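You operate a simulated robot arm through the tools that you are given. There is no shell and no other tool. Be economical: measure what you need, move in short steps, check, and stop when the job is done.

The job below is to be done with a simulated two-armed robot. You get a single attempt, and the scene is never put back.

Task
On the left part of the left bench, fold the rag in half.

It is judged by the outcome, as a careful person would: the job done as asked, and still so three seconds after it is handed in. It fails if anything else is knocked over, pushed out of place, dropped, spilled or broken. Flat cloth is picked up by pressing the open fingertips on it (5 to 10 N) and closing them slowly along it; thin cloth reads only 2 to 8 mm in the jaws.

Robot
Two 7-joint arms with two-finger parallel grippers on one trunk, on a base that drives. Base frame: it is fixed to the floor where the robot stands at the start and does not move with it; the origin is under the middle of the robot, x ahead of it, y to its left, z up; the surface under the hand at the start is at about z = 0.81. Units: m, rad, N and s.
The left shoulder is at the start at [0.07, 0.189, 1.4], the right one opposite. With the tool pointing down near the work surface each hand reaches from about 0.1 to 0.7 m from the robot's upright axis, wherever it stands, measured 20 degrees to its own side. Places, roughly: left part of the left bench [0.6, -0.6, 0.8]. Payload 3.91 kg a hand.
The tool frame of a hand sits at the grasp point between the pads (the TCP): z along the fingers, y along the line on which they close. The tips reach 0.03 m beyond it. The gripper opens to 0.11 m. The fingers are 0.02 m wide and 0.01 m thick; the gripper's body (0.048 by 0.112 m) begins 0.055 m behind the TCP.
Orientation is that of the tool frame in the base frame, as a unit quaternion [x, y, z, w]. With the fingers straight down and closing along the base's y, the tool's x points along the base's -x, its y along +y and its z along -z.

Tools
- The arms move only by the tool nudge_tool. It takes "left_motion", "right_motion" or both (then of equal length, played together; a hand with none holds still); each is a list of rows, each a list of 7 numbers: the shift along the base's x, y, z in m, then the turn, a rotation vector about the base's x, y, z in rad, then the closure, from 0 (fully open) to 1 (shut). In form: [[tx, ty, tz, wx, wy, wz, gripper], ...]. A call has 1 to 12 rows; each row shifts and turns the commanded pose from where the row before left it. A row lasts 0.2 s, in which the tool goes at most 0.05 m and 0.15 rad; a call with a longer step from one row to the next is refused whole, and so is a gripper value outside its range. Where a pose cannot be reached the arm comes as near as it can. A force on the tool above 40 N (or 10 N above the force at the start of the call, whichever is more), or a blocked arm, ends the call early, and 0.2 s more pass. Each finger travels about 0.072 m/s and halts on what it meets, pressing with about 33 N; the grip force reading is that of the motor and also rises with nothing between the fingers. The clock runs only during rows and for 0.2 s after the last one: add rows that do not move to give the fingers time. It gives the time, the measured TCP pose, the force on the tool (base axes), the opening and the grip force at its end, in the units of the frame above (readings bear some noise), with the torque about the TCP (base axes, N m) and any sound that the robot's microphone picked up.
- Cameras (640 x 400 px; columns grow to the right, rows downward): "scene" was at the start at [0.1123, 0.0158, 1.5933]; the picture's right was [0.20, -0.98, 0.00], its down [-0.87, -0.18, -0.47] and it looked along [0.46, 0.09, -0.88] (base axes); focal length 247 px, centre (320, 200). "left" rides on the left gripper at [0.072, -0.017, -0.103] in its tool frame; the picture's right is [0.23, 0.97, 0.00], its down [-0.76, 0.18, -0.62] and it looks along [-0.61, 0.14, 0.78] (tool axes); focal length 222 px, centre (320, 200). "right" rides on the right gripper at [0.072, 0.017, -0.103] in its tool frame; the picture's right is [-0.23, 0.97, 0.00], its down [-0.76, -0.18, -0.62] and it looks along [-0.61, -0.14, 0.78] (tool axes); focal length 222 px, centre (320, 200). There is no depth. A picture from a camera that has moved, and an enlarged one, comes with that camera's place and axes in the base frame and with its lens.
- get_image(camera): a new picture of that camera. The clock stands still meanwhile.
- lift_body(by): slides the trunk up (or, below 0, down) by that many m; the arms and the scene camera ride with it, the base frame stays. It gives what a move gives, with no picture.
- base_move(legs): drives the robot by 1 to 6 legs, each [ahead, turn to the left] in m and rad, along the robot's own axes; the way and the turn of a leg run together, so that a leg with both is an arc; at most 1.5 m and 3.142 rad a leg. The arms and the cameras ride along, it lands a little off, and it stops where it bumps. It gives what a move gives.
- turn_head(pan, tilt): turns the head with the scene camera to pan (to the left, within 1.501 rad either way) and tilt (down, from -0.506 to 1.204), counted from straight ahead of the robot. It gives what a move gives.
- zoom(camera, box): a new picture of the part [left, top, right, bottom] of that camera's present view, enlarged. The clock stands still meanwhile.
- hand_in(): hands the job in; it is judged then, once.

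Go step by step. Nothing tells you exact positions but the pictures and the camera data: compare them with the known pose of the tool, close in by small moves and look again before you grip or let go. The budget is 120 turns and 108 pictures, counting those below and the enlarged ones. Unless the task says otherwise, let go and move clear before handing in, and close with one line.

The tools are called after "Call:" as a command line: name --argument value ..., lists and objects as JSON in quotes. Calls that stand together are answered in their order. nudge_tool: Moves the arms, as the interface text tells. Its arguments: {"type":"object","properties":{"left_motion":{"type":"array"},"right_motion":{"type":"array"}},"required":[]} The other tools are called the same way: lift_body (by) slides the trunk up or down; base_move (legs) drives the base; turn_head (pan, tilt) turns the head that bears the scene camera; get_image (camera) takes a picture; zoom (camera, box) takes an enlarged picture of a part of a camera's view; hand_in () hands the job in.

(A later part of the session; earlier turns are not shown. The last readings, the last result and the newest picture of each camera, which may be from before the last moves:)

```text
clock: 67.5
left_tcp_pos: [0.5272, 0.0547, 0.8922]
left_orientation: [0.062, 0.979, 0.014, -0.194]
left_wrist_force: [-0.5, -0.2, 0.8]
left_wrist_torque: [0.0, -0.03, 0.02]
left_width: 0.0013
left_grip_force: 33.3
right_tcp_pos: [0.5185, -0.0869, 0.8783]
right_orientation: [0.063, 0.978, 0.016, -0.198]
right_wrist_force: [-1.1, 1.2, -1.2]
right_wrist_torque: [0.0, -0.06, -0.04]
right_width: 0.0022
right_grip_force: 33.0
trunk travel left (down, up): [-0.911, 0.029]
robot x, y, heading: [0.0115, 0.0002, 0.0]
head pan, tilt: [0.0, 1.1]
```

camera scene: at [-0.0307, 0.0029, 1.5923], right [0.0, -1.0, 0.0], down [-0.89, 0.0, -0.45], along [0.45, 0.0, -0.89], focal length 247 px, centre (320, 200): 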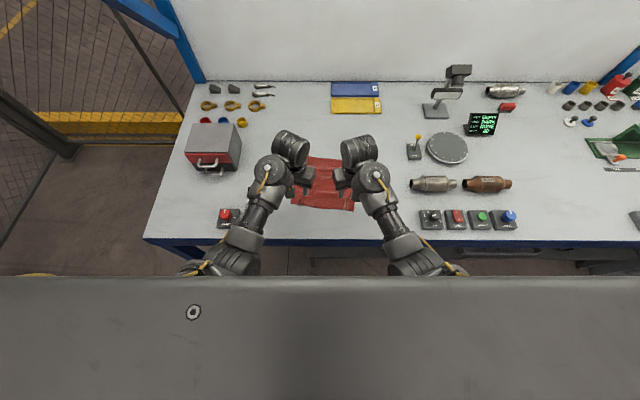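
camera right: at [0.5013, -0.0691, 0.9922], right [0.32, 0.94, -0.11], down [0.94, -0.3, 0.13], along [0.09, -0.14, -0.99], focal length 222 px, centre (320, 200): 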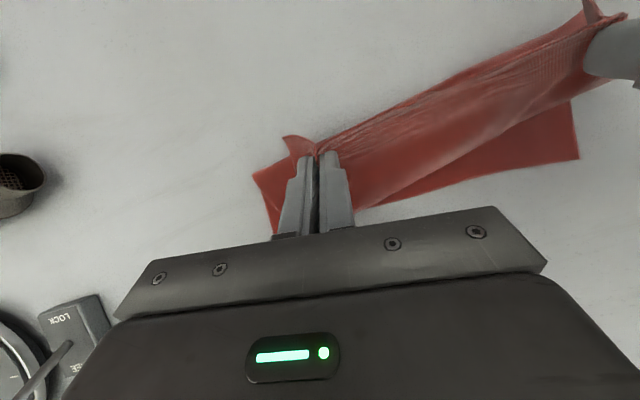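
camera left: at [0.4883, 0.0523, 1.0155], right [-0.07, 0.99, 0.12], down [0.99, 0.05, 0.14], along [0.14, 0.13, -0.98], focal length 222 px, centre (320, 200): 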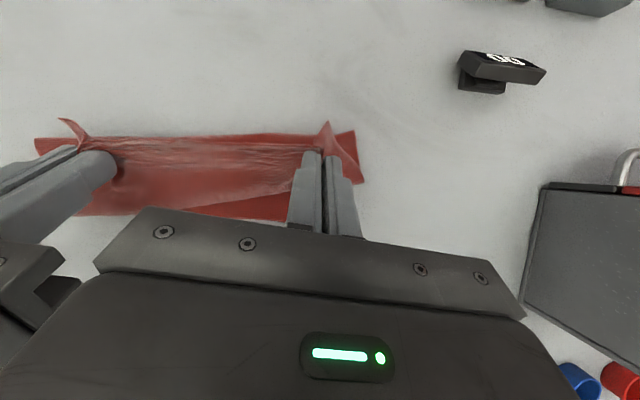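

Call:
nudge_tool --left_motion '[[0.004, -0.005, -0.01, 0, 0, 0, 1], [0.004, -0.005, -0.01, 0, 0, 0, 1], [0.003, -0.005, -0.01, 0, 0, 0, 1], [0.002, -0.004, -0.01, 0, 0, 0, 1], [0, 0, 0, 0, 0, 0, 1]]' --right_motion '[[0, -0.005, -0.007, 0, 0, 0, 1], [0, -0.005, -0.007, 0, 0, 0, 1], [0, -0.005, -0.007, 0, 0, 0, 1], [0, -0.004, -0.007, 0, 0, 0, 1], [0, 0, 0, 0, 0, 0, 1]]'

Call:
zoom --camera "left" --box '[40, 0, 440, 250]'

Call:
zoom --camera "right" --box '[200, 0, 600, 250]'

Call:
zoom --camera "scene" --box '[240, 130, 400, 230]'

```text
clock: 68.8
left_tcp_pos: [0.5392, 0.0337, 0.8551]
left_orientation: [0.06, 0.979, 0.012, -0.197]
left_wrist_force: [-0.1, 0.1, -0.1]
left_wrist_torque: [0.03, -0.01, 0.01]
left_width: 0.0016
left_grip_force: 33.2
left hand out of reach, approached as far as the arm can: row 4
right_tcp_pos: [0.5236, -0.1064, 0.847]
right_orientation: [0.063, 0.977, 0.016, -0.202]
right_wrist_force: [0.3, 1.0, -0.8]
right_wrist_torque: [0.03, -0.03, -0.05]
right_width: 0.0024
right_grip_force: 33.1
trunk travel left (down, up): [-0.911, 0.029]
robot x, y, heading: [0.0132, -0.0006, -0.005]
head pan, tilt: [0.0, 1.1]
```

```text
1.60 times, centred on (240, 125) of left
camera zoom: at [0.5102, 0.0215, 0.9777], right [-0.09, 0.99, 0.09], down [0.96, 0.06, 0.28], along [0.27, 0.11, -0.96], focal length 355 px, centre (448, 320)
```

zoom: 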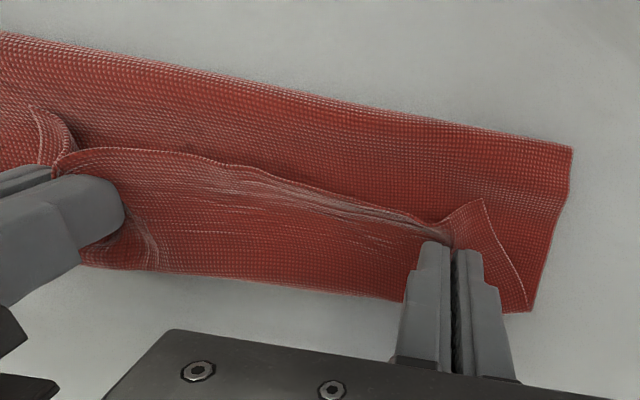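

```text
1.60 times, centred on (400, 125) of right
camera zoom: at [0.5013, -0.087, 0.9697], right [0.33, 0.94, -0.08], down [0.92, -0.3, 0.27], along [0.23, -0.17, -0.96], focal length 355 px, centre (192, 320)
```

zoom: 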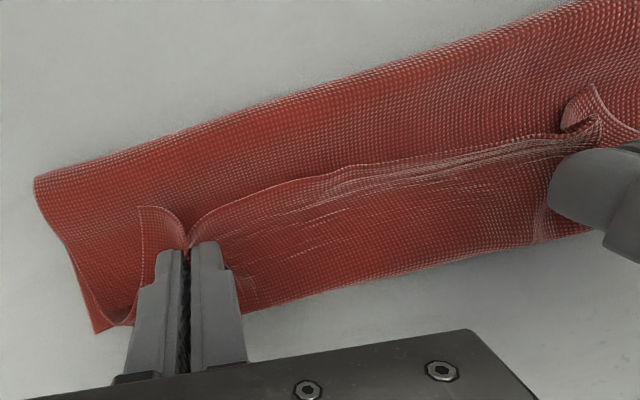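

```text
4.00 times, centred on (320, 180) of scene
camera zoom: at [0.1235, 0.003, 1.5924], right [0.0, -1.0, 0.0], down [-0.89, 0.0, -0.45], along [0.45, 0.0, -0.89], focal length 990 px, centre (320, 280)
```

zoom: 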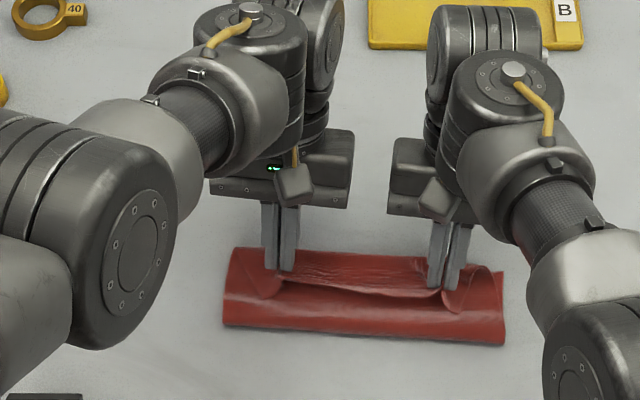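

Closer to half now (fold line ≈0.46), but the sheet still leads the grips by about 3.5 cm. I raise and draw back with the base, then set the edge down about 4 cm further back so the leading bend stays short of the far edge.

Call:
nudge_tool --left_motion '[[0, 0, 0.02, 0, 0, 0, 1], [-0.004, 0.003, 0.02, -0.01, -0.08, 0, 1], [-0.004, 0.003, 0.015, -0.01, -0.08, 0, 1], [0, 0, 0, 0, 0, 0, 1]]' --right_motion '[[0, 0, 0.02, 0, 0, 0, 1], [-0.004, 0.003, 0.023, -0.01, -0.08, 0, 1], [-0.004, 0.003, 0.02, -0.01, -0.08, 0, 1], [0, 0, 0, 0, 0, 0, 1]]'

Call:
base_move --legs '[[-0.085, 0]]'

Call:
nudge_tool --left_motion '[[0, 0, 0.01, 0, 0, 0, 1], [0, 0, 0, 0, 0, 0, 1], [0, 0, 0, 0, 0, 0, 1], [0.01, -0.002, -0.012, 0, 0, 0, 1], [0.01, -0.002, -0.015, 0, 0, 0, 1], [0.008, -0.002, -0.015, 0, 0, 0, 1], [0.004, 0, -0.012, 0, 0, 0, 1], [0, 0, 0, 0, 0, 0, 1]]' --right_motion '[[0, 0, 0.01, 0, 0, 0, 1], [0, 0, 0, 0, 0, 0, 1], [0, 0, 0, 0, 0, 0, 1], [0.01, -0.002, -0.012, 0, 0, 0, 1], [0.01, -0.002, -0.015, 0, 0, 0, 1], [0.008, -0.002, -0.015, 0, 0, 0, 1], [0.004, 0, -0.012, 0, 0, 0, 1], [0, 0, 0, 0, 0, 0, 1]]'

Call:
get_image --camera "left"

Call:
zoom --camera "scene" --box '[240, 130, 400, 230]'

```text
clock: 69.8
left_tcp_pos: [0.5362, 0.0433, 0.9097]
left_orientation: [0.061, 0.991, 0.01, -0.116]
left_wrist_force: [-0.4, -1.5, -0.7]
left_wrist_torque: [-0.05, 0.07, 0.04]
left_width: 0.0019
left_grip_force: 32.7
right_tcp_pos: [0.5181, -0.0992, 0.9096]
right_orientation: [0.065, 0.99, 0.011, -0.124]
right_wrist_force: [1.1, 14.6, -17.0]
right_wrist_torque: [-1.97, -0.68, -0.66]
right_width: 0.0028
right_grip_force: 32.9
trunk travel left (down, up): [-0.911, 0.029]
robot x, y, heading: [0.0119, -0.0007, -0.001]
head pan, tilt: [0.0, 1.1]
```

```text
clock: 70.8
left_tcp_pos: [0.4499, 0.0446, 0.9073]
left_orientation: [0.059, 0.991, 0.01, -0.118]
left_wrist_force: [0.3, -2.1, 0.0]
left_wrist_torque: [-0.03, 0.02, 0.03]
left_width: 0.0019
left_grip_force: 32.9
right_tcp_pos: [0.4357, -0.0998, 0.9083]
right_orientation: [0.063, 0.99, 0.011, -0.124]
right_wrist_force: [-0.6, 20.9, -8.5]
right_wrist_torque: [-2.86, -0.52, -0.99]
right_width: 0.0024
right_grip_force: 32.8
trunk travel left (down, up): [-0.911, 0.029]
robot x, y, heading: [-0.0701, 0.0035, -0.005]
head pan, tilt: [0.0, 1.1]
```

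```text
clock: 71.2
left_tcp_pos: [0.4516, 0.0445, 0.9103]
left_orientation: [0.057, 0.992, 0.011, -0.114]
left_wrist_force: [-1.6, -9.1, -7.2]
left_wrist_torque: [1.01, -0.46, 0.4]
left_width: 0.0016
left_grip_force: 32.8
right_tcp_pos: [0.4349, -0.0991, 0.9123]
right_orientation: [0.066, 0.99, 0.012, -0.12]
right_wrist_force: [1.9, 6.7, -2.8]
right_wrist_torque: [-0.8, -0.01, -0.31]
right_width: 0.0026
right_grip_force: 33.2
trunk travel left (down, up): [-0.911, 0.029]
robot x, y, heading: [-0.0711, 0.0021, 0.001]
head pan, tilt: [0.0, 1.1]
stopped in row 1 (right hand): the force on the tool passed its limit at 53 N (the readings are from after the stop); the commanded pose is now the measured one
```

```text
19 pictures are left
camera left: at [0.4027, 0.0334, 1.0289], right [-0.11, 0.99, 0.06], down [0.9, 0.07, 0.43], along [0.43, 0.1, -0.9], focal length 222 px, centre (320, 200)
```

left: 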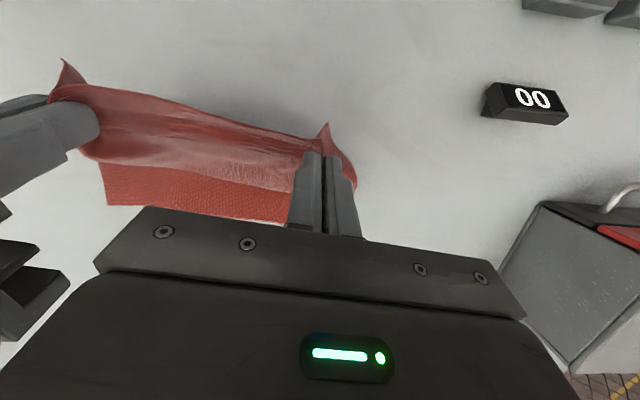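

```text
4.00 times, centred on (320, 180) of scene
camera zoom: at [0.0419, 0.003, 1.5922], right [0.0, -1.0, 0.0], down [-0.89, 0.0, -0.45], along [0.45, 0.0, -0.89], focal length 990 px, centre (320, 280)
```

zoom: 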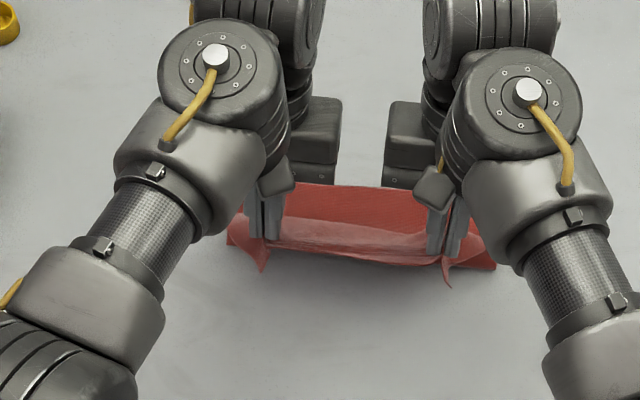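

I have few pictures left, so I move carefully. The far edge is at x≈0.53 and the grips hang over the fold line; I now lower with only 4 cm forward travel.

Call:
nudge_tool --left_motion '[[0.008, -0.001, -0.012, 0, 0, 0, 1], [0.01, -0.002, -0.013, 0, 0, 0, 1], [0.01, -0.002, -0.013, 0, 0, 0, 1], [0.008, -0.002, -0.012, 0, 0, 0, 1], [0.004, 0, -0.008, 0, 0, 0, 1], [0, 0, 0, 0, 0, 0, 1]]' --right_motion '[[0.008, -0.001, -0.012, 0, 0, 0, 1], [0.01, -0.002, -0.013, 0, 0, 0, 1], [0.01, -0.002, -0.013, 0, 0, 0, 1], [0.008, -0.002, -0.012, 0, 0, 0, 1], [0.004, 0, -0.008, 0, 0, 0, 1], [0, 0, 0, 0, 0, 0, 1]]'

Call:
get_image --camera "left"

```text
clock: 72.6
left_tcp_pos: [0.4909, 0.0371, 0.8538]
left_orientation: [0.06, 0.992, 0.009, -0.114]
left_wrist_force: [-0.6, -1.7, 0.3]
left_wrist_torque: [-0.07, -0.01, 0.03]
left_width: 0.0017
left_grip_force: 33.2
right_tcp_pos: [0.4753, -0.1059, 0.8553]
right_orientation: [0.065, 0.991, 0.012, -0.12]
right_wrist_force: [0.7, 1.7, 0.4]
right_wrist_torque: [0.02, -0.01, -0.06]
right_width: 0.0024
right_grip_force: 32.5
trunk travel left (down, up): [-0.911, 0.029]
robot x, y, heading: [-0.0721, 0.0009, 0.001]
head pan, tilt: [0.0, 1.1]
```

```text
17 pictures are left
camera left: at [0.4411, 0.0256, 0.9716], right [-0.1, 0.99, 0.06], down [0.9, 0.07, 0.43], along [0.43, 0.1, -0.9], focal length 222 px, centre (320, 200)
```

left: 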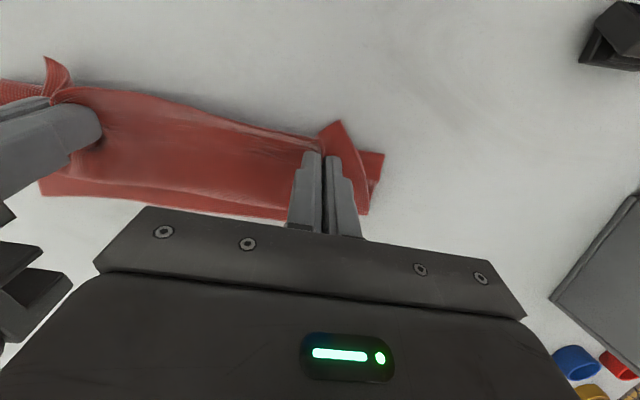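

The edge now sits back over the fold; the sheet is clamped facing forward, so I'll release it with the edge raised forward and then flip the short flap over with closed fingertips. First carry it forward.

Call:
nudge_tool --left_motion '[[0, 0, 0.02, 0.01, 0.07, 0, 1], [0.006, 0, 0.015, 0.01, 0.07, 0, 1], [0, 0, 0, 0, 0, 0, 1]]' --right_motion '[[0, 0, 0.02, 0.01, 0.07, 0, 1], [0.006, 0, 0.015, 0.01, 0.07, 0, 1], [0, 0, 0, 0, 0, 0, 1]]'

Call:
base_move --legs '[[0.07, 0]]'

Call:
nudge_tool --left_motion '[[0.005, 0, -0.01, 0, 0, 0, 1], [0.005, 0, -0.01, 0, 0, 0, 1], [0, 0, 0, 0, 0, 0, 1], [0, 0, 0, 0, 0, 0, 0.85], [0, 0, 0, 0, 0, 0, 0.75], [-0.01, 0, 0, 0, 0, 0, 0.75], [-0.02, 0, 0, 0, 0, 0, 0.75], [-0.02, 0, 0, 0, 0, 0, 0.75], [0, 0, 0, 0, 0, 0, 0.75]]' --right_motion '[[0.005, 0, -0.01, 0, 0, 0, 1], [0.005, 0, -0.01, 0, 0, 0, 1], [0, 0, 0, 0, 0, 0, 1], [0, 0, 0, 0, 0, 0, 0.85], [0, 0, 0, 0, 0, 0, 0.75], [-0.01, 0, 0, 0, 0, 0, 0.75], [-0.02, 0, 0, 0, 0, 0, 0.75], [-0.02, 0, 0, 0, 0, 0, 0.75], [0, 0, 0, 0, 0, 0, 0.75]]'

Call:
get_image --camera "left"

```text
clock: 73.4
left_tcp_pos: [0.4857, 0.0382, 0.8956]
left_orientation: [0.058, 0.981, 0.015, -0.184]
left_wrist_force: [0.6, -0.5, -0.5]
left_wrist_torque: [-0.07, 0.0, 0.04]
left_width: 0.0016
left_grip_force: 33.0
left hand out of reach, approached as far as the arm can: row 2
right_tcp_pos: [0.4797, -0.1074, 0.8904]
right_orientation: [0.065, 0.979, 0.018, -0.19]
right_wrist_force: [-0.2, 1.5, 0.6]
right_wrist_torque: [0.02, -0.02, -0.04]
right_width: 0.0023
right_grip_force: 32.7
trunk travel left (down, up): [-0.911, 0.029]
robot x, y, heading: [-0.0728, 0.0015, 0.001]
head pan, tilt: [0.0, 1.1]
```

```text
clock: 74.4
left_tcp_pos: [0.5487, 0.0362, 0.8962]
left_orientation: [0.058, 0.982, 0.015, -0.18]
left_wrist_force: [-2.1, -0.8, -0.8]
left_wrist_torque: [-0.05, -0.03, -0.03]
left_width: 0.0014
left_grip_force: 32.8
right_tcp_pos: [0.5395, -0.1062, 0.8936]
right_orientation: [0.065, 0.981, 0.018, -0.185]
right_wrist_force: [-0.2, 0.8, -1.1]
right_wrist_torque: [0.06, 0.0, -0.01]
right_width: 0.0025
right_grip_force: 33.3
trunk travel left (down, up): [-0.911, 0.029]
robot x, y, heading: [-0.0015, 0.0014, -0.001]
head pan, tilt: [0.0, 1.1]
```

```text
clock: 76.2
left_tcp_pos: [0.5261, 0.0497, 0.8926]
left_orientation: [0.049, 0.985, 0.019, -0.163]
left_wrist_force: [0.4, -4.5, -29.9]
left_wrist_torque: [0.69, -1.08, 0.12]
left_width: 0.0273
left_grip_force: 0.1
left hand out of reach, approached as far as the arm can: row 2
right_tcp_pos: [0.507, -0.1065, 0.8723]
right_orientation: [0.063, 0.98, 0.017, -0.187]
right_wrist_force: [-1.6, -0.4, 0.2]
right_wrist_torque: [0.0, -0.02, 0.0]
right_width: 0.0274
right_grip_force: 0.0
trunk travel left (down, up): [-0.911, 0.029]
robot x, y, heading: [-0.0018, 0.0015, 0.002]
head pan, tilt: [0.0, 1.1]
stopped in row 9 (left hand): the force on the tool passed its limit at 105 N (the readings are from after the stop); the commanded pose is now the measured one
```

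```text
16 pictures are left
camera left: at [0.4878, 0.0334, 1.0144], right [-0.11, 0.99, 0.09], down [0.93, 0.07, 0.35], along [0.34, 0.13, -0.93], focal length 222 px, centre (320, 200)
```

left: 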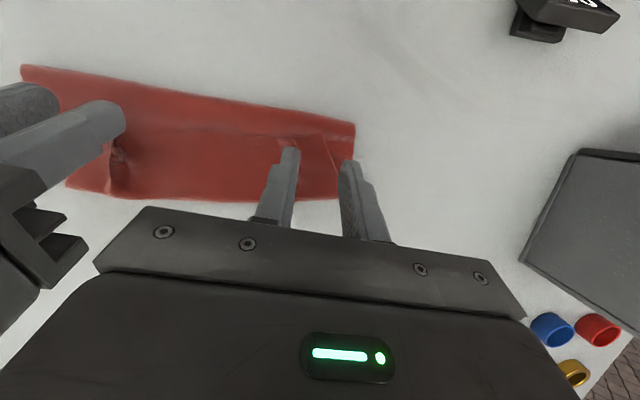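

Released. I take the pitch off, back away over the cloth and view the result from the head camera.

Call:
nudge_tool --left_motion '[[0, -0.003, -0.006, -0.01, -0.08, 0, 0.75], [0, -0.003, 0, -0.01, -0.08, 0, 0.75], [0, 0, 0, -0.01, -0.08, 0, 0.75], [0, 0, 0, 0, 0, 0, 0.75]]' --right_motion '[[0, 0, 0, -0.01, -0.08, 0, 0.75], [0, 0, 0.005, -0.01, -0.08, 0, 0.75], [0, 0, 0.01, -0.01, -0.08, 0, 0.75], [0, 0, 0, 0, 0, 0, 0.75]]'

Call:
base_move --legs '[[-0.22, 0]]'

Call:
turn_head --pan 0.0 --tilt 0.85

Call:
zoom --camera "scene" --box '[240, 120, 400, 220]'

```text
clock: 77.2
left_tcp_pos: [0.529, 0.0425, 0.8876]
left_orientation: [0.051, 0.998, 0.011, -0.043]
left_wrist_force: [0.5, 0.8, 0.5]
left_wrist_torque: [-0.02, -0.01, -0.02]
left_width: 0.0274
left_grip_force: 0.1
right_tcp_pos: [0.5089, -0.1051, 0.8855]
right_orientation: [0.064, 0.996, 0.011, -0.068]
right_wrist_force: [-0.3, -0.3, -0.2]
right_wrist_torque: [0.01, -0.01, -0.01]
right_width: 0.0274
right_grip_force: 0.2
trunk travel left (down, up): [-0.911, 0.029]
robot x, y, heading: [0.0009, 0.0025, -0.002]
head pan, tilt: [0.0, 1.1]
```

```text
clock: 78.9
left_tcp_pos: [0.3075, 0.0436, 0.8861]
left_orientation: [0.051, 0.998, 0.012, -0.045]
left_wrist_force: [0.1, 0.0, 0.2]
left_wrist_torque: [-0.02, -0.03, 0.0]
left_width: 0.0276
left_grip_force: 0.0
right_tcp_pos: [0.2918, -0.1051, 0.8855]
right_orientation: [0.065, 0.995, 0.011, -0.069]
right_wrist_force: [-0.1, -0.1, 0.1]
right_wrist_torque: [-0.01, 0.02, -0.01]
right_width: 0.0275
right_grip_force: 0.1
trunk travel left (down, up): [-0.911, 0.029]
robot x, y, heading: [-0.2201, 0.0035, 0.001]
head pan, tilt: [0.0, 1.1]
```

```text
clock: 79.6
left_tcp_pos: [0.3072, 0.0445, 0.8878]
left_orientation: [0.051, 0.998, 0.011, -0.044]
left_wrist_force: [-0.3, -0.3, -0.8]
left_wrist_torque: [0.03, 0.03, 0.0]
left_width: 0.0274
left_grip_force: 0.0
right_tcp_pos: [0.2885, -0.1065, 0.8872]
right_orientation: [0.067, 0.995, 0.011, -0.068]
right_wrist_force: [0.4, 0.1, 0.2]
right_wrist_torque: [-0.02, -0.02, 0.01]
right_width: 0.0274
right_grip_force: 0.0
trunk travel left (down, up): [-0.911, 0.029]
robot x, y, heading: [-0.2181, 0.0009, -0.004]
head pan, tilt: [0.0, 0.85]
```

```text
4.00 times, centred on (320, 170) of scene
camera zoom: at [-0.0937, 0.0029, 1.6101], right [0.0, -1.0, 0.0], down [-0.75, 0.0, -0.66], along [0.66, 0.0, -0.75], focal length 990 px, centre (320, 320)
```

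zoom: 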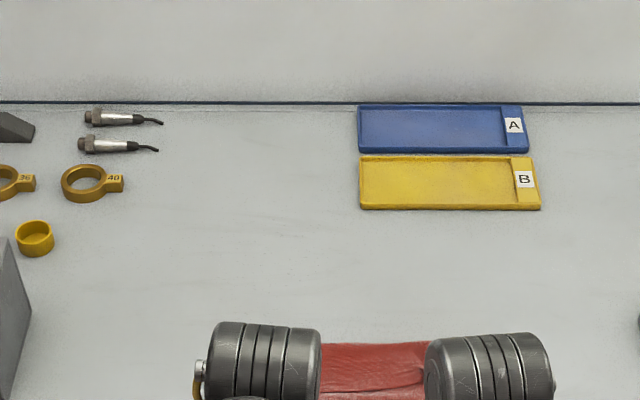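

Call:
nudge_tool --left_motion '[[0, 0, 0.01, 0, -0.14, 0, 1], [0, 0, 0.01, 0, -0.14, 0, 1], [0, 0, 0.01, 0, -0.14, 0, 1], [0, 0, 0.01, 0, 0, 0, 1]]' --right_motion '[[0, 0, 0.01, 0, -0.14, 0, 1], [0, 0, 0.01, 0, -0.14, 0, 1], [0, 0, 0.01, 0, -0.14, 0, 1], [0, 0, 0.01, 0, 0, 0, 1]]'

Call:
get_image --camera "left"

```text
clock: 80.6
left_tcp_pos: [0.3085, 0.043, 0.9258]
left_orientation: [0.048, 0.985, 0.022, 0.164]
left_wrist_force: [0.8, 0.8, 0.1]
left_wrist_torque: [0.0, 0.02, 0.0]
left_width: 0.0001
left_grip_force: 33.3
right_tcp_pos: [0.2907, -0.1066, 0.9272]
right_orientation: [0.062, 0.988, 0.024, 0.142]
right_wrist_force: [0.0, -0.4, 0.3]
right_wrist_torque: [-0.03, -0.02, -0.02]
right_width: 0.0
right_grip_force: 32.8
trunk travel left (down, up): [-0.911, 0.029]
robot x, y, heading: [-0.2208, 0.0047, -0.005]
head pan, tilt: [0.0, 0.85]
```

```text
14 pictures are left
camera left: at [0.2035, 0.031, 0.9994], right [-0.13, 0.99, -0.02], down [0.53, 0.08, 0.84], along [0.84, 0.1, -0.54], focal length 222 px, centre (320, 200)
```

left: 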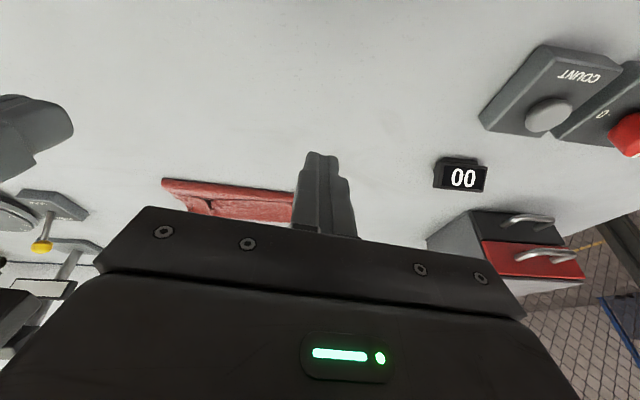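

Call:
base_move --legs '[[-0.14, 0]]'

Call:
zoom --camera "scene" --box '[240, 140, 400, 240]'

```text
clock: 82.0
left_tcp_pos: [0.1687, 0.0447, 0.9249]
left_orientation: [0.046, 0.985, 0.022, 0.163]
left_wrist_force: [-0.7, -0.1, -0.3]
left_wrist_torque: [-0.01, 0.01, 0.02]
left_width: 0.0
left_grip_force: 32.8
right_tcp_pos: [0.1516, -0.1043, 0.9268]
right_orientation: [0.061, 0.988, 0.024, 0.141]
right_wrist_force: [0.4, 0.1, 0.4]
right_wrist_torque: [0.0, 0.0, -0.05]
right_width: 0.0
right_grip_force: 33.4
trunk travel left (down, up): [-0.911, 0.029]
robot x, y, heading: [-0.3602, -0.0011, 0.003]
head pan, tilt: [0.0, 0.85]
```

```text
4.00 times, centred on (320, 190) of scene
camera zoom: at [-0.2312, 0.0031, 1.6098], right [0.0, -1.0, 0.0], down [-0.75, 0.0, -0.66], along [0.66, 0.0, -0.75], focal length 990 px, centre (320, 240)
```

zoom: 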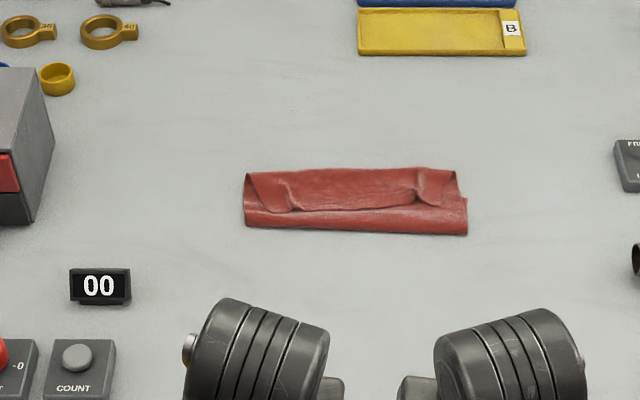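

Now it is clear: fold line x≈0.48, far bend ≈0.57, and a 5.5 cm flap folded back with its hem at ≈0.515. I'll flip the flap forward with opened, forward-pitched fingers acting as a scoop; first drive up behind the hem.

Call:
base_move --legs '[[0.31, 0]]'

Call:
nudge_tool --left_motion '[[-0.003, -0.005, -0.01, -0.01, -0.085, 0, 0.55], [-0.002, -0.005, -0.015, -0.01, -0.085, 0, 0.55], [0, 0, -0.015, 0, 0, 0, 0.55], [0, 0, -0.01, 0, 0, 0, 0.55], [0, 0, 0, 0, 0, 0, 0.55]]' --right_motion '[[0.006, 0, -0.01, -0.013, -0.105, 0, 0.55], [0.006, 0, -0.015, -0.013, -0.105, 0, 0.55], [0, 0, -0.015, 0, 0, 0, 0.55], [0, 0, -0.01, 0, 0, 0, 0.55], [0, 0, 0, 0, 0, 0, 0.55]]'

Call:
get_image --camera "left"

```text
clock: 84.0
left_tcp_pos: [0.4772, 0.0423, 0.9264]
left_orientation: [0.048, 0.985, 0.023, 0.164]
left_wrist_force: [0.4, -0.5, -0.4]
left_wrist_torque: [-0.04, 0.03, -0.01]
left_width: 0.0
left_grip_force: 32.8
right_tcp_pos: [0.4598, -0.1084, 0.9277]
right_orientation: [0.063, 0.987, 0.024, 0.142]
right_wrist_force: [0.2, 0.5, 0.8]
right_wrist_torque: [-0.01, 0.0, 0.04]
right_width: 0.0
right_grip_force: 33.1
trunk travel left (down, up): [-0.911, 0.029]
robot x, y, heading: [-0.0481, -0.0, -0.002]
head pan, tilt: [0.0, 0.85]
```

```text
clock: 85.2
left_tcp_pos: [0.4733, 0.0313, 0.8755]
left_orientation: [0.045, 0.968, 0.016, 0.247]
left_wrist_force: [0.0, 0.4, 0.4]
left_wrist_torque: [-0.03, -0.02, -0.02]
left_width: 0.0495
left_grip_force: 0.0
right_tcp_pos: [0.4719, -0.1079, 0.8769]
right_orientation: [0.058, 0.968, 0.017, 0.245]
right_wrist_force: [0.6, 0.1, 1.2]
right_wrist_torque: [0.01, 0.0, 0.01]
right_width: 0.0494
right_grip_force: 0.0
trunk travel left (down, up): [-0.911, 0.029]
robot x, y, heading: [-0.0506, 0.0008, -0.002]
head pan, tilt: [0.0, 0.85]
```

```text
12 pictures are left
camera left: at [0.3578, 0.0212, 0.9311], right [-0.12, 0.99, -0.06], down [0.38, 0.1, 0.92], along [0.92, 0.09, -0.39], focal length 222 px, centre (320, 200)
```

left: 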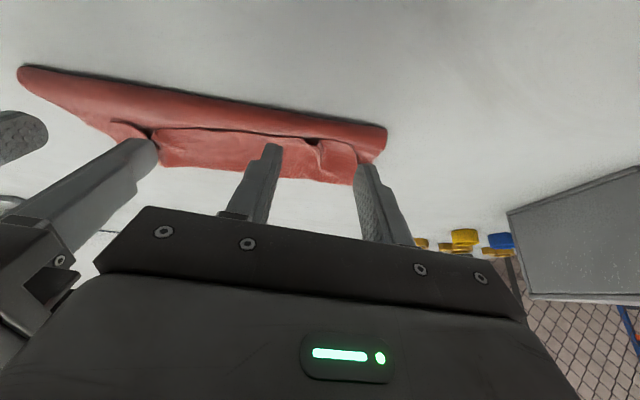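

The hem gap is too narrow to scoop. A better way: unfold once more, then pinch the rag at the two ends of its middle line and lift, so both halves hang and lie together. I re-grip the two gathers on the hem to pull it open.

Call:
nudge_tool --left_motion '[[0.012, 0.001, 0, 0, 0, 0, 0.55], [0.012, 0.001, 0, 0, 0, 0, 0.55], [0, 0, -0.01, 0, 0, 0, 0.55], [0, 0, -0.01, 0, 0, 0, 0.55], [0, 0, -0.004, 0, 0, 0, 0.55], [0, 0, 0, 0, 0, 0, 0.55]]' --right_motion '[[0.016, 0.006, 0, 0, 0, 0, 0.55], [0.016, 0.006, 0, 0, 0, 0, 0.55], [0, 0, -0.01, 0, 0, 0, 0.55], [0, 0, -0.01, 0, 0, 0, 0.55], [0, 0, -0.004, 0, 0, 0, 0.55], [0, 0, 0, 0, 0, 0, 0.55]]'

```text
clock: 86.7
left_tcp_pos: [0.4979, 0.0328, 0.852]
left_orientation: [0.045, 0.968, 0.016, 0.248]
left_wrist_force: [0.6, 0.0, 0.0]
left_wrist_torque: [-0.02, -0.03, -0.02]
left_width: 0.0494
left_grip_force: 0.2
right_tcp_pos: [0.5034, -0.0947, 0.8517]
right_orientation: [0.058, 0.968, 0.018, 0.245]
right_wrist_force: [-0.2, -0.1, 0.3]
right_wrist_torque: [0.02, 0.01, -0.03]
right_width: 0.0496
right_grip_force: 0.1
trunk travel left (down, up): [-0.911, 0.029]
robot x, y, heading: [-0.0521, 0.0009, -0.004]
head pan, tilt: [0.0, 0.85]
```

Call:
nudge_tool --left_motion '[[0, 0, -0.003, 0, 0, 0, 0.6], [0, 0, -0.002, 0, 0, 0, 0.65], [0, 0, 0, 0, 0, 0, 0.7], [0, 0, -0.0005, 0, 0, 0, 0.75], [0, 0, 0, 0, 0, 0, 0.8], [0, 0, 0, 0, 0, 0, 0.85], [0, 0, 0, 0, 0, 0, 0.9], [0, 0, 0, 0, 0, 0, 0.95], [0, 0, 0, 0, 0, 0, 1], [0, 0, 0, 0, 0, 0, 1]]' --right_motion '[[0, 0, -0.003, 0, 0, 0, 0.6], [0, 0, -0.002, 0, 0, 0, 0.65], [0, 0, 0, 0, 0, 0, 0.7], [0, 0, -0.0005, 0, 0, 0, 0.75], [0, 0, 0, 0, 0, 0, 0.8], [0, 0, 0, 0, 0, 0, 0.85], [0, 0, 0, 0, 0, 0, 0.9], [0, 0, 0, 0, 0, 0, 0.95], [0, 0, 0, 0, 0, 0, 1], [0, 0, 0, 0, 0, 0, 1]]'

Call:
get_image --camera "left"

```text
clock: 88.8
left_tcp_pos: [0.496, 0.0333, 0.8475]
left_orientation: [0.045, 0.968, 0.016, 0.247]
left_wrist_force: [-0.2, -0.1, -0.3]
left_wrist_torque: [-0.02, 0.01, 0.0]
left_width: 0.0
left_grip_force: 33.5
right_tcp_pos: [0.5036, -0.0952, 0.8471]
right_orientation: [0.058, 0.968, 0.018, 0.245]
right_wrist_force: [0.1, 0.5, -0.5]
right_wrist_torque: [0.01, 0.02, -0.03]
right_width: 0.0015
right_grip_force: 33.2
trunk travel left (down, up): [-0.911, 0.029]
robot x, y, heading: [-0.0457, 0.0016, -0.002]
head pan, tilt: [0.0, 0.85]
```

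```text
11 pictures are left
camera left: at [0.3815, 0.0229, 0.9021], right [-0.12, 0.99, -0.06], down [0.38, 0.1, 0.92], along [0.92, 0.09, -0.39], focal length 222 px, centre (320, 200)
```

left: 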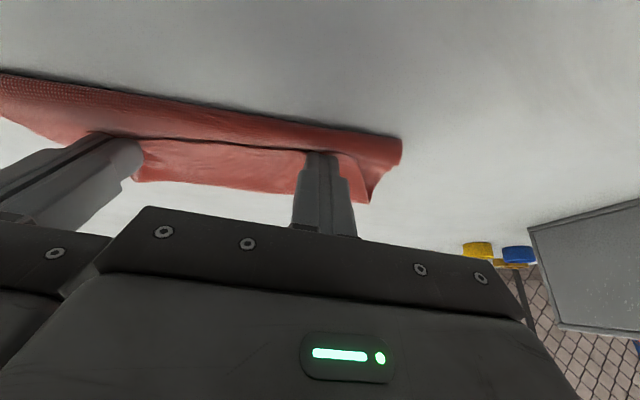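

The right hand has the hem; the left closed on nothing. I reopen the left, press firmer, and close again.

Call:
nudge_tool --left_motion '[[0, 0, 0.006, 0, 0, 0, 0.64], [0.003, 0.003, 0, 0, 0, 0, 0.64], [0, 0, -0.006, 0, 0, 0, 0.64], [0, 0, -0.002, 0, 0, 0, 0.64], [0, 0, -0.0015, 0, 0, 0, 0.64], [0, 0, 0, 0, 0, 0, 0.64]]'

```text
clock: 90.2
left_tcp_pos: [0.5003, 0.0354, 0.8441]
left_orientation: [0.045, 0.967, 0.015, 0.249]
left_wrist_force: [-0.4, 0.5, 6.6]
left_wrist_torque: [-0.14, 0.0, -0.01]
left_width: 0.0392
left_grip_force: 0.1
right_tcp_pos: [0.5038, -0.0943, 0.8467]
right_orientation: [0.058, 0.968, 0.017, 0.245]
right_wrist_force: [-0.1, 0.1, 0.0]
right_wrist_torque: [-0.01, -0.02, -0.01]
right_width: 0.0014
right_grip_force: 33.1
trunk travel left (down, up): [-0.911, 0.029]
robot x, y, heading: [-0.0477, 0.0044, -0.007]
head pan, tilt: [0.0, 0.85]
```

Call:
nudge_tool --left_motion '[[0, 0, -0.0003, -0.008, 0, 0, 0.64], [0, 0, 0, 0, 0, 0, 0.68], [0, 0, 0, 0, 0, 0, 0.72], [0, 0, 0, 0, 0, 0, 0.76], [0, 0, 0, 0, 0, 0, 0.8], [0, 0, 0, 0, 0, 0, 0.84], [0, 0, 0, 0, 0, 0, 0.88], [0, 0, 0, 0, 0, 0, 0.92], [0, 0, 0, 0, 0, 0, 0.96], [0, 0, 0, 0, 0, 0, 1], [0, 0, 0, 0, 0, 0, 1]]'

```text
clock: 92.7
left_tcp_pos: [0.4991, 0.0369, 0.8435]
left_orientation: [0.043, 0.968, 0.013, 0.248]
left_wrist_force: [-1.1, 0.8, 6.1]
left_wrist_torque: [-0.02, -0.01, -0.01]
left_width: 0.0033
left_grip_force: 33.0
right_tcp_pos: [0.5045, -0.0959, 0.8477]
right_orientation: [0.059, 0.967, 0.017, 0.246]
right_wrist_force: [-0.1, 0.1, 0.0]
right_wrist_torque: [0.04, -0.02, 0.0]
right_width: 0.0017
right_grip_force: 32.8
trunk travel left (down, up): [-0.911, 0.029]
robot x, y, heading: [-0.047, 0.0023, -0.007]
head pan, tilt: [0.0, 0.85]
```

Both hold now. I lift, drive back to unroll the rag, lower and pull it flat.

Call:
nudge_tool --left_motion '[[0, 0, 0.02, 0, 0, 0, 1], [0, 0, 0.02, 0, 0, 0, 1], [0, 0, 0.02, 0, 0, 0, 1], [0, 0, 0, 0, 0, 0, 1]]' --right_motion '[[0, 0, 0.02, 0, 0, 0, 1], [0, 0, 0.02, 0, 0, 0, 1], [0, 0, 0.02, 0, 0, 0, 1], [0, 0, 0, 0, 0, 0, 1]]'

Call:
base_move --legs '[[-0.11, 0]]'

Call:
nudge_tool --left_motion '[[-0.005, 0.002, -0.015, 0, 0, 0, 1], [-0.005, 0.002, -0.015, 0, 0, 0, 1], [-0.005, 0.002, -0.012, 0, 0, 0, 1], [0, 0, 0, 0, 0, 0, 1]]' --right_motion '[[-0.005, -0.002, -0.015, 0, 0, 0, 1], [-0.005, -0.002, -0.015, 0, 0, 0, 1], [-0.005, -0.002, -0.012, 0, 0, 0, 1], [0, 0, 0, 0, 0, 0, 1]]'

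Call:
base_move --legs '[[-0.035, 0]]'

Call:
get_image --camera "left"

```text
clock: 93.7
left_tcp_pos: [0.4996, 0.0372, 0.9029]
left_orientation: [0.043, 0.968, 0.012, 0.248]
left_wrist_force: [-0.3, 0.1, 0.0]
left_wrist_torque: [-0.02, -0.01, -0.02]
left_width: 0.0032
left_grip_force: 32.7
right_tcp_pos: [0.5037, -0.0952, 0.9073]
right_orientation: [0.058, 0.968, 0.018, 0.245]
right_wrist_force: [0.9, 0.5, -0.4]
right_wrist_torque: [0.06, 0.04, 0.0]
right_width: 0.0014
right_grip_force: 33.1
trunk travel left (down, up): [-0.911, 0.029]
robot x, y, heading: [-0.0527, 0.0002, -0.0]
head pan, tilt: [0.0, 0.85]
```

```text
clock: 94.8
left_tcp_pos: [0.3906, 0.0369, 0.9028]
left_orientation: [0.044, 0.968, 0.012, 0.247]
left_wrist_force: [-0.5, 0.1, 0.8]
left_wrist_torque: [-0.01, 0.0, 0.0]
left_width: 0.0032
left_grip_force: 33.8
right_tcp_pos: [0.3951, -0.0942, 0.9058]
right_orientation: [0.058, 0.968, 0.018, 0.244]
right_wrist_force: [0.6, 1.0, 0.1]
right_wrist_torque: [0.01, 0.0, 0.0]
right_width: 0.0014
right_grip_force: 32.8
trunk travel left (down, up): [-0.911, 0.029]
robot x, y, heading: [-0.1636, -0.0015, -0.005]
head pan, tilt: [0.0, 0.85]
```

```text
clock: 95.8
left_tcp_pos: [0.3764, 0.0423, 0.8609]
left_orientation: [0.043, 0.968, 0.012, 0.247]
left_wrist_force: [0.8, -1.3, 0.1]
left_wrist_torque: [-0.02, 0.01, 0.0]
left_width: 0.0033
left_grip_force: 32.8
right_tcp_pos: [0.3796, -0.1017, 0.864]
right_orientation: [0.058, 0.968, 0.019, 0.244]
right_wrist_force: [0.2, 1.5, 0.3]
right_wrist_torque: [0.01, 0.02, 0.02]
right_width: 0.0012
right_grip_force: 32.9
trunk travel left (down, up): [-0.911, 0.029]
robot x, y, heading: [-0.1621, -0.0026, -0.006]
head pan, tilt: [0.0, 0.85]
```

```text
clock: 96.7
left_tcp_pos: [0.3442, 0.0435, 0.8591]
left_orientation: [0.043, 0.969, 0.012, 0.245]
left_wrist_force: [2.0, -0.6, -0.1]
left_wrist_torque: [0.0, -0.01, -0.02]
left_width: 0.0032
left_grip_force: 33.3
right_tcp_pos: [0.3476, -0.1021, 0.8619]
right_orientation: [0.059, 0.968, 0.017, 0.243]
right_wrist_force: [-0.1, 1.1, -0.1]
right_wrist_torque: [0.02, 0.04, 0.04]
right_width: 0.0014
right_grip_force: 32.7
trunk travel left (down, up): [-0.911, 0.029]
robot x, y, heading: [-0.1944, 0.0032, -0.006]
head pan, tilt: [0.0, 0.85]
```

```text
10 pictures are left
camera left: at [0.2295, 0.0331, 0.9147], right [-0.12, 0.99, -0.06], down [0.38, 0.11, 0.92], along [0.92, 0.09, -0.39], focal length 222 px, centre (320, 200)
```

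left: 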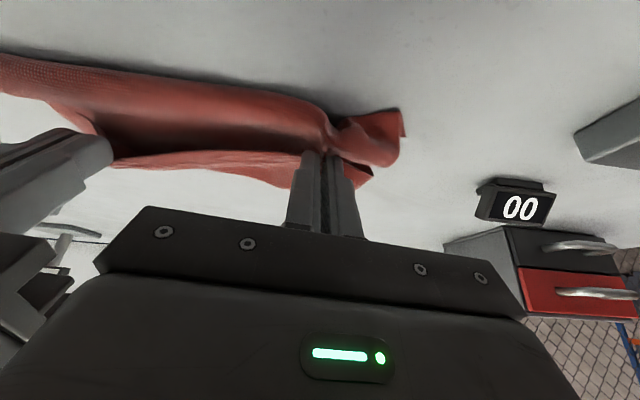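

The hands pinched more than the hem and the whole bundle came along. I set it down, release, lift clear and look.

Call:
nudge_tool --left_motion '[[0, 0, -0.006, 0, 0, 0, 1], [0, 0, -0.005, 0, 0, 0, 1], [0, 0, 0, 0, 0, 0, 0.8], [0, 0, 0, 0, 0, 0, 0.5], [0, 0, 0, 0, 0, 0, 0.5], [0, 0, 0.03, 0, 0, 0, 0.5], [0, 0, 0.03, 0, 0, 0, 0.5], [0, 0, 0.02, 0, 0, 0, 0.5]]' --right_motion '[[0, 0, -0.007, 0, 0, 0, 1], [0, 0, -0.006, 0, 0, 0, 1], [0, 0, 0, 0, 0, 0, 0.8], [0, 0, 0, 0, 0, 0, 0.5], [0, 0, 0, 0, 0, 0, 0.5], [0, 0, 0.03, 0, 0, 0, 0.5], [0, 0, 0.03, 0, 0, 0, 0.5], [0, 0, 0.02, 0, 0, 0, 0.5]]'

Call:
base_move --legs '[[-0.17, 0]]'

Call:
zoom --camera "scene" --box '[220, 160, 420, 285]'

```text
clock: 98.5
left_tcp_pos: [0.3413, 0.0441, 0.9287]
left_orientation: [0.043, 0.968, 0.013, 0.248]
left_wrist_force: [-0.9, 0.9, 0.5]
left_wrist_torque: [0.04, -0.02, -0.02]
left_width: 0.0548
left_grip_force: 0.0
right_tcp_pos: [0.3454, -0.1017, 0.931]
right_orientation: [0.057, 0.968, 0.019, 0.245]
right_wrist_force: [0.8, 0.2, 0.5]
right_wrist_torque: [0.04, 0.02, 0.0]
right_width: 0.0551
right_grip_force: 0.1
trunk travel left (down, up): [-0.911, 0.029]
robot x, y, heading: [-0.1941, 0.0035, -0.006]
head pan, tilt: [0.0, 0.85]
```

```text
clock: 100.0
left_tcp_pos: [0.1712, 0.0453, 0.9292]
left_orientation: [0.043, 0.968, 0.012, 0.247]
left_wrist_force: [-0.2, 0.5, -0.5]
left_wrist_torque: [0.03, 0.02, 0.01]
left_width: 0.0553
left_grip_force: 0.1
right_tcp_pos: [0.1762, -0.1, 0.9317]
right_orientation: [0.057, 0.968, 0.018, 0.245]
right_wrist_force: [-0.6, 0.1, -0.9]
right_wrist_torque: [-0.03, 0.0, 0.0]
right_width: 0.0549
right_grip_force: 0.0
trunk travel left (down, up): [-0.911, 0.029]
robot x, y, heading: [-0.3689, 0.0049, -0.005]
head pan, tilt: [0.0, 0.85]
```

```text
3.20 times, centred on (320, 222) of scene
camera zoom: at [-0.2355, 0.0032, 1.6098], right [0.0, -1.0, 0.0], down [-0.75, 0.0, -0.66], along [0.66, 0.0, -0.75], focal length 792 px, centre (320, 128)
```

zoom: 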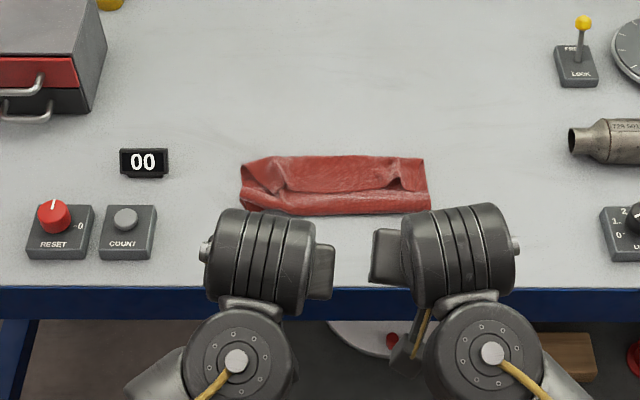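

The Z-fold survived intact and now lies closer (fold ≈0.326, far bend ≈0.414, hem ≈0.361), which gives far more reach for pitching the hands. I re-approach the hem gathers.

Call:
base_move --legs '[[0.178, 0]]'

Call:
nudge_tool --left_motion '[[0, 0, -0.02, 0, 0, 0, 0.6], [0, 0, -0.02, 0, 0, 0, 0.6], [0, 0, -0.018, 0, 0, 0, 0.6], [0, 0, 0, 0, 0, 0, 0.6]]' --right_motion '[[0, 0, -0.02, 0, 0, 0, 0.6], [0, 0, -0.02, 0, 0, 0, 0.6], [0, 0, -0.02, 0, 0, 0, 0.6], [0, 0, 0, 0, 0, 0, 0.6]]'

Call:
get_image --camera "left"

Call:
get_image --camera "right"

```text
clock: 101.5
left_tcp_pos: [0.3495, 0.0443, 0.9304]
left_orientation: [0.043, 0.968, 0.013, 0.248]
left_wrist_force: [-0.7, -0.1, 0.4]
left_wrist_torque: [0.04, -0.04, 0.06]
left_width: 0.0553
left_grip_force: 0.1
right_tcp_pos: [0.353, -0.1013, 0.9324]
right_orientation: [0.058, 0.967, 0.017, 0.246]
right_wrist_force: [1.1, 0.4, 0.6]
right_wrist_torque: [0.04, -0.02, -0.02]
right_width: 0.0551
right_grip_force: 0.1
trunk travel left (down, up): [-0.911, 0.029]
robot x, y, heading: [-0.1855, 0.0006, 0.0]
head pan, tilt: [0.0, 0.85]
```

```text
clock: 102.5
left_tcp_pos: [0.3509, 0.0443, 0.8718]
left_orientation: [0.044, 0.968, 0.011, 0.248]
left_wrist_force: [-0.3, 1.1, 0.0]
left_wrist_torque: [0.03, 0.03, 0.0]
left_width: 0.0438
left_grip_force: 0.0
right_tcp_pos: [0.3529, -0.1009, 0.8713]
right_orientation: [0.057, 0.968, 0.018, 0.245]
right_wrist_force: [0.1, -0.2, 0.1]
right_wrist_torque: [0.01, -0.02, 0.0]
right_width: 0.0439
right_grip_force: 0.0
trunk travel left (down, up): [-0.911, 0.029]
robot x, y, heading: [-0.1863, -0.0008, -0.008]
head pan, tilt: [0.0, 0.85]
```

```text
8 pictures are left
camera left: at [0.2349, 0.0333, 0.9276], right [-0.12, 0.99, -0.07], down [0.38, 0.11, 0.92], along [0.92, 0.09, -0.39], focal length 222 px, centre (320, 200)
```

left: 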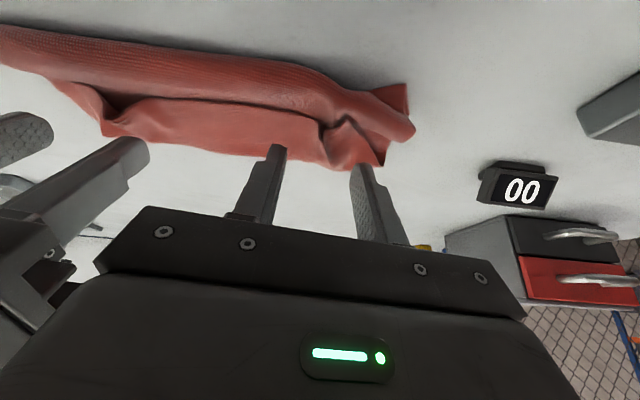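

```text
7 pictures are left
camera right: at [0.2419, -0.076, 0.9281], right [0.3, 0.94, 0.17], down [0.35, -0.27, 0.9], along [0.89, -0.21, -0.41], focal length 222 px, centre (320, 200)
```

right: 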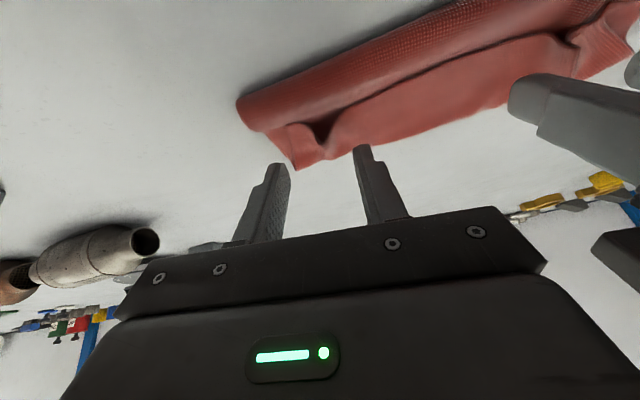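

Both gathers stand up clearly. I centre the jaws on them, lower without pressing, and close on the flap only.

Call:
nudge_tool --left_motion '[[-0.01, 0.008, 0, 0, 0, 0, 0.6], [0, 0, -0.012, 0, 0, 0, 0.6], [0, 0, -0.011, 0, 0, 0, 0.6], [0, 0, 0, 0, 0, 0, 0.7], [0, 0, 0, 0, 0, 0, 0.8], [0, 0, 0, 0, 0, 0, 0.9], [0, 0, 0, 0, 0, 0, 1], [0, 0, 0, 0, 0, 0, 1], [0, 0, 0, 0, 0, 0, 1]]' --right_motion '[[-0.003, 0.007, 0, 0, 0, 0, 0.6], [0, 0, -0.012, 0, 0, 0, 0.6], [0, 0, -0.011, 0, 0, 0, 0.6], [0, 0, 0, 0, 0, 0, 0.7], [0, 0, 0, 0, 0, 0, 0.8], [0, 0, 0, 0, 0, 0, 0.9], [0, 0, 0, 0, 0, 0, 1], [0, 0, 0, 0, 0, 0, 1], [0, 0, 0, 0, 0, 0, 1]]'

```text
clock: 104.5
left_tcp_pos: [0.3399, 0.0503, 0.8491]
left_orientation: [0.044, 0.968, 0.012, 0.248]
left_wrist_force: [-0.5, -1.7, 0.7]
left_wrist_torque: [-0.09, 0.02, -0.03]
left_width: 0.0026
left_grip_force: 32.6
right_tcp_pos: [0.3505, -0.0938, 0.8488]
right_orientation: [0.058, 0.968, 0.018, 0.245]
right_wrist_force: [-0.5, 2.1, -0.1]
right_wrist_torque: [0.08, -0.03, 0.05]
right_width: 0.0022
right_grip_force: 32.9
trunk travel left (down, up): [-0.911, 0.029]
robot x, y, heading: [-0.1837, 0.0022, -0.004]
head pan, tilt: [0.0, 0.85]
```

Both gathers are held (2.6 and 2.2 mm). Now I raise the trunk a little (for wrist clearance), draw the edge up and back so it hangs over the fold, pitching the hands as I go.

Call:
lift_body --by 0.027

Call:
nudge_tool --left_motion '[[-0.01, 0, 0.01, 0.01, 0.1, 0, 1], [-0.012, 0, 0.01, 0.01, 0.1, 0, 1], [-0.012, 0, 0.01, 0.01, 0.1, 0, 1], [0, 0, 0, 0, 0, 0, 1]]' --right_motion '[[-0.012, 0, 0.01, 0.01, 0.1, 0, 1], [-0.014, 0, 0.01, 0.01, 0.1, 0, 1], [-0.014, 0, 0.01, 0.01, 0.1, 0, 1], [0, 0, 0, 0, 0, 0, 1]]'

```text
clock: 105.2
left_tcp_pos: [0.3404, 0.051, 0.8759]
left_orientation: [0.044, 0.968, 0.011, 0.248]
left_wrist_force: [-0.3, -2.5, -0.5]
left_wrist_torque: [-0.07, 0.01, -0.07]
left_width: 0.0024
left_grip_force: 33.0
right_tcp_pos: [0.3506, -0.0935, 0.8752]
right_orientation: [0.059, 0.967, 0.018, 0.246]
right_wrist_force: [-0.5, 1.8, -0.7]
right_wrist_torque: [0.07, 0.03, 0.05]
right_width: 0.0021
right_grip_force: 33.4
trunk travel left (down, up): [-0.938, 0.002]
robot x, y, heading: [-0.1837, -0.0014, -0.002]
head pan, tilt: [0.0, 0.85]
```

```text
clock: 106.2
left_tcp_pos: [0.3053, 0.0499, 0.9069]
left_orientation: [0.048, 0.994, 0.02, 0.098]
left_wrist_force: [0.2, -1.5, 0.5]
left_wrist_torque: [-0.06, -0.04, 0.0]
left_width: 0.0028
left_grip_force: 32.7
right_tcp_pos: [0.3105, -0.0939, 0.9051]
right_orientation: [0.065, 0.993, 0.023, 0.097]
right_wrist_force: [0.4, 1.5, -0.1]
right_wrist_torque: [0.09, -0.01, 0.02]
right_width: 0.002
right_grip_force: 32.9
trunk travel left (down, up): [-0.938, 0.002]
robot x, y, heading: [-0.1882, -0.0026, -0.007]
head pan, tilt: [0.0, 0.85]
```

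Call:
base_move --legs '[[0.05, 0]]'

Call:
nudge_tool --left_motion '[[-0.014, 0, 0.008, 0.01, 0.1, 0, 1], [-0.014, 0, 0.006, 0.01, 0.1, 0, 1], [0, 0, 0, 0, 0, 0, 1]]' --right_motion '[[-0.014, 0, 0.008, 0.01, 0.1, 0, 1], [-0.014, 0, 0.006, 0.01, 0.1, 0, 1], [0, 0, 0, 0, 0, 0, 1]]'

Call:
get_image --camera "left"

```text
clock: 107.1
left_tcp_pos: [0.3476, 0.051, 0.9104]
left_orientation: [0.048, 0.993, 0.021, 0.103]
left_wrist_force: [-0.2, -2.6, 0.0]
left_wrist_torque: [-0.03, -0.05, -0.04]
left_width: 0.0025
left_grip_force: 33.0
right_tcp_pos: [0.353, -0.0941, 0.9087]
right_orientation: [0.064, 0.993, 0.024, 0.101]
right_wrist_force: [-0.9, 1.9, 1.1]
right_wrist_torque: [0.06, -0.05, 0.06]
right_width: 0.0018
right_grip_force: 33.1
trunk travel left (down, up): [-0.938, 0.002]
robot x, y, heading: [-0.1362, 0.0001, -0.001]
head pan, tilt: [0.0, 0.85]
```

```text
clock: 107.9
left_tcp_pos: [0.3262, 0.0523, 0.9175]
left_orientation: [0.052, 0.998, 0.026, -0.002]
left_wrist_force: [0.1, -1.8, -1.0]
left_wrist_torque: [-0.07, 0.02, 0.02]
left_width: 0.0024
left_grip_force: 33.4
right_tcp_pos: [0.3331, -0.0941, 0.9177]
right_orientation: [0.066, 0.997, 0.026, -0.005]
right_wrist_force: [-0.3, 1.6, 0.1]
right_wrist_torque: [0.08, 0.0, 0.04]
right_width: 0.0018
right_grip_force: 33.3
trunk travel left (down, up): [-0.938, 0.002]
robot x, y, heading: [-0.1363, 0.0036, -0.001]
head pan, tilt: [0.0, 0.85]
```

```text
6 pictures are left
camera left: at [0.2529, 0.0367, 1.0219], right [-0.13, 0.99, 0.05], down [0.78, 0.07, 0.63], along [0.62, 0.12, -0.78], focal length 222 px, centre (320, 200)
```

left: 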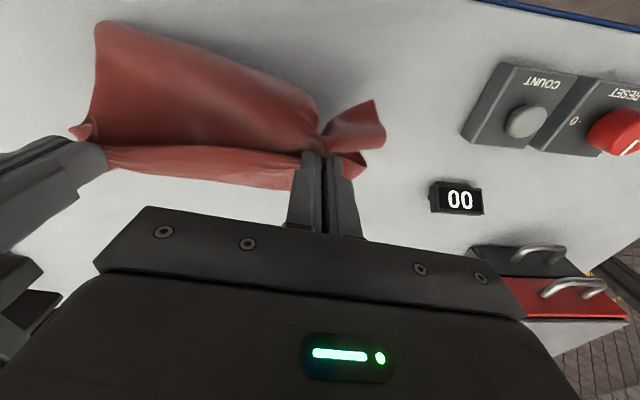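

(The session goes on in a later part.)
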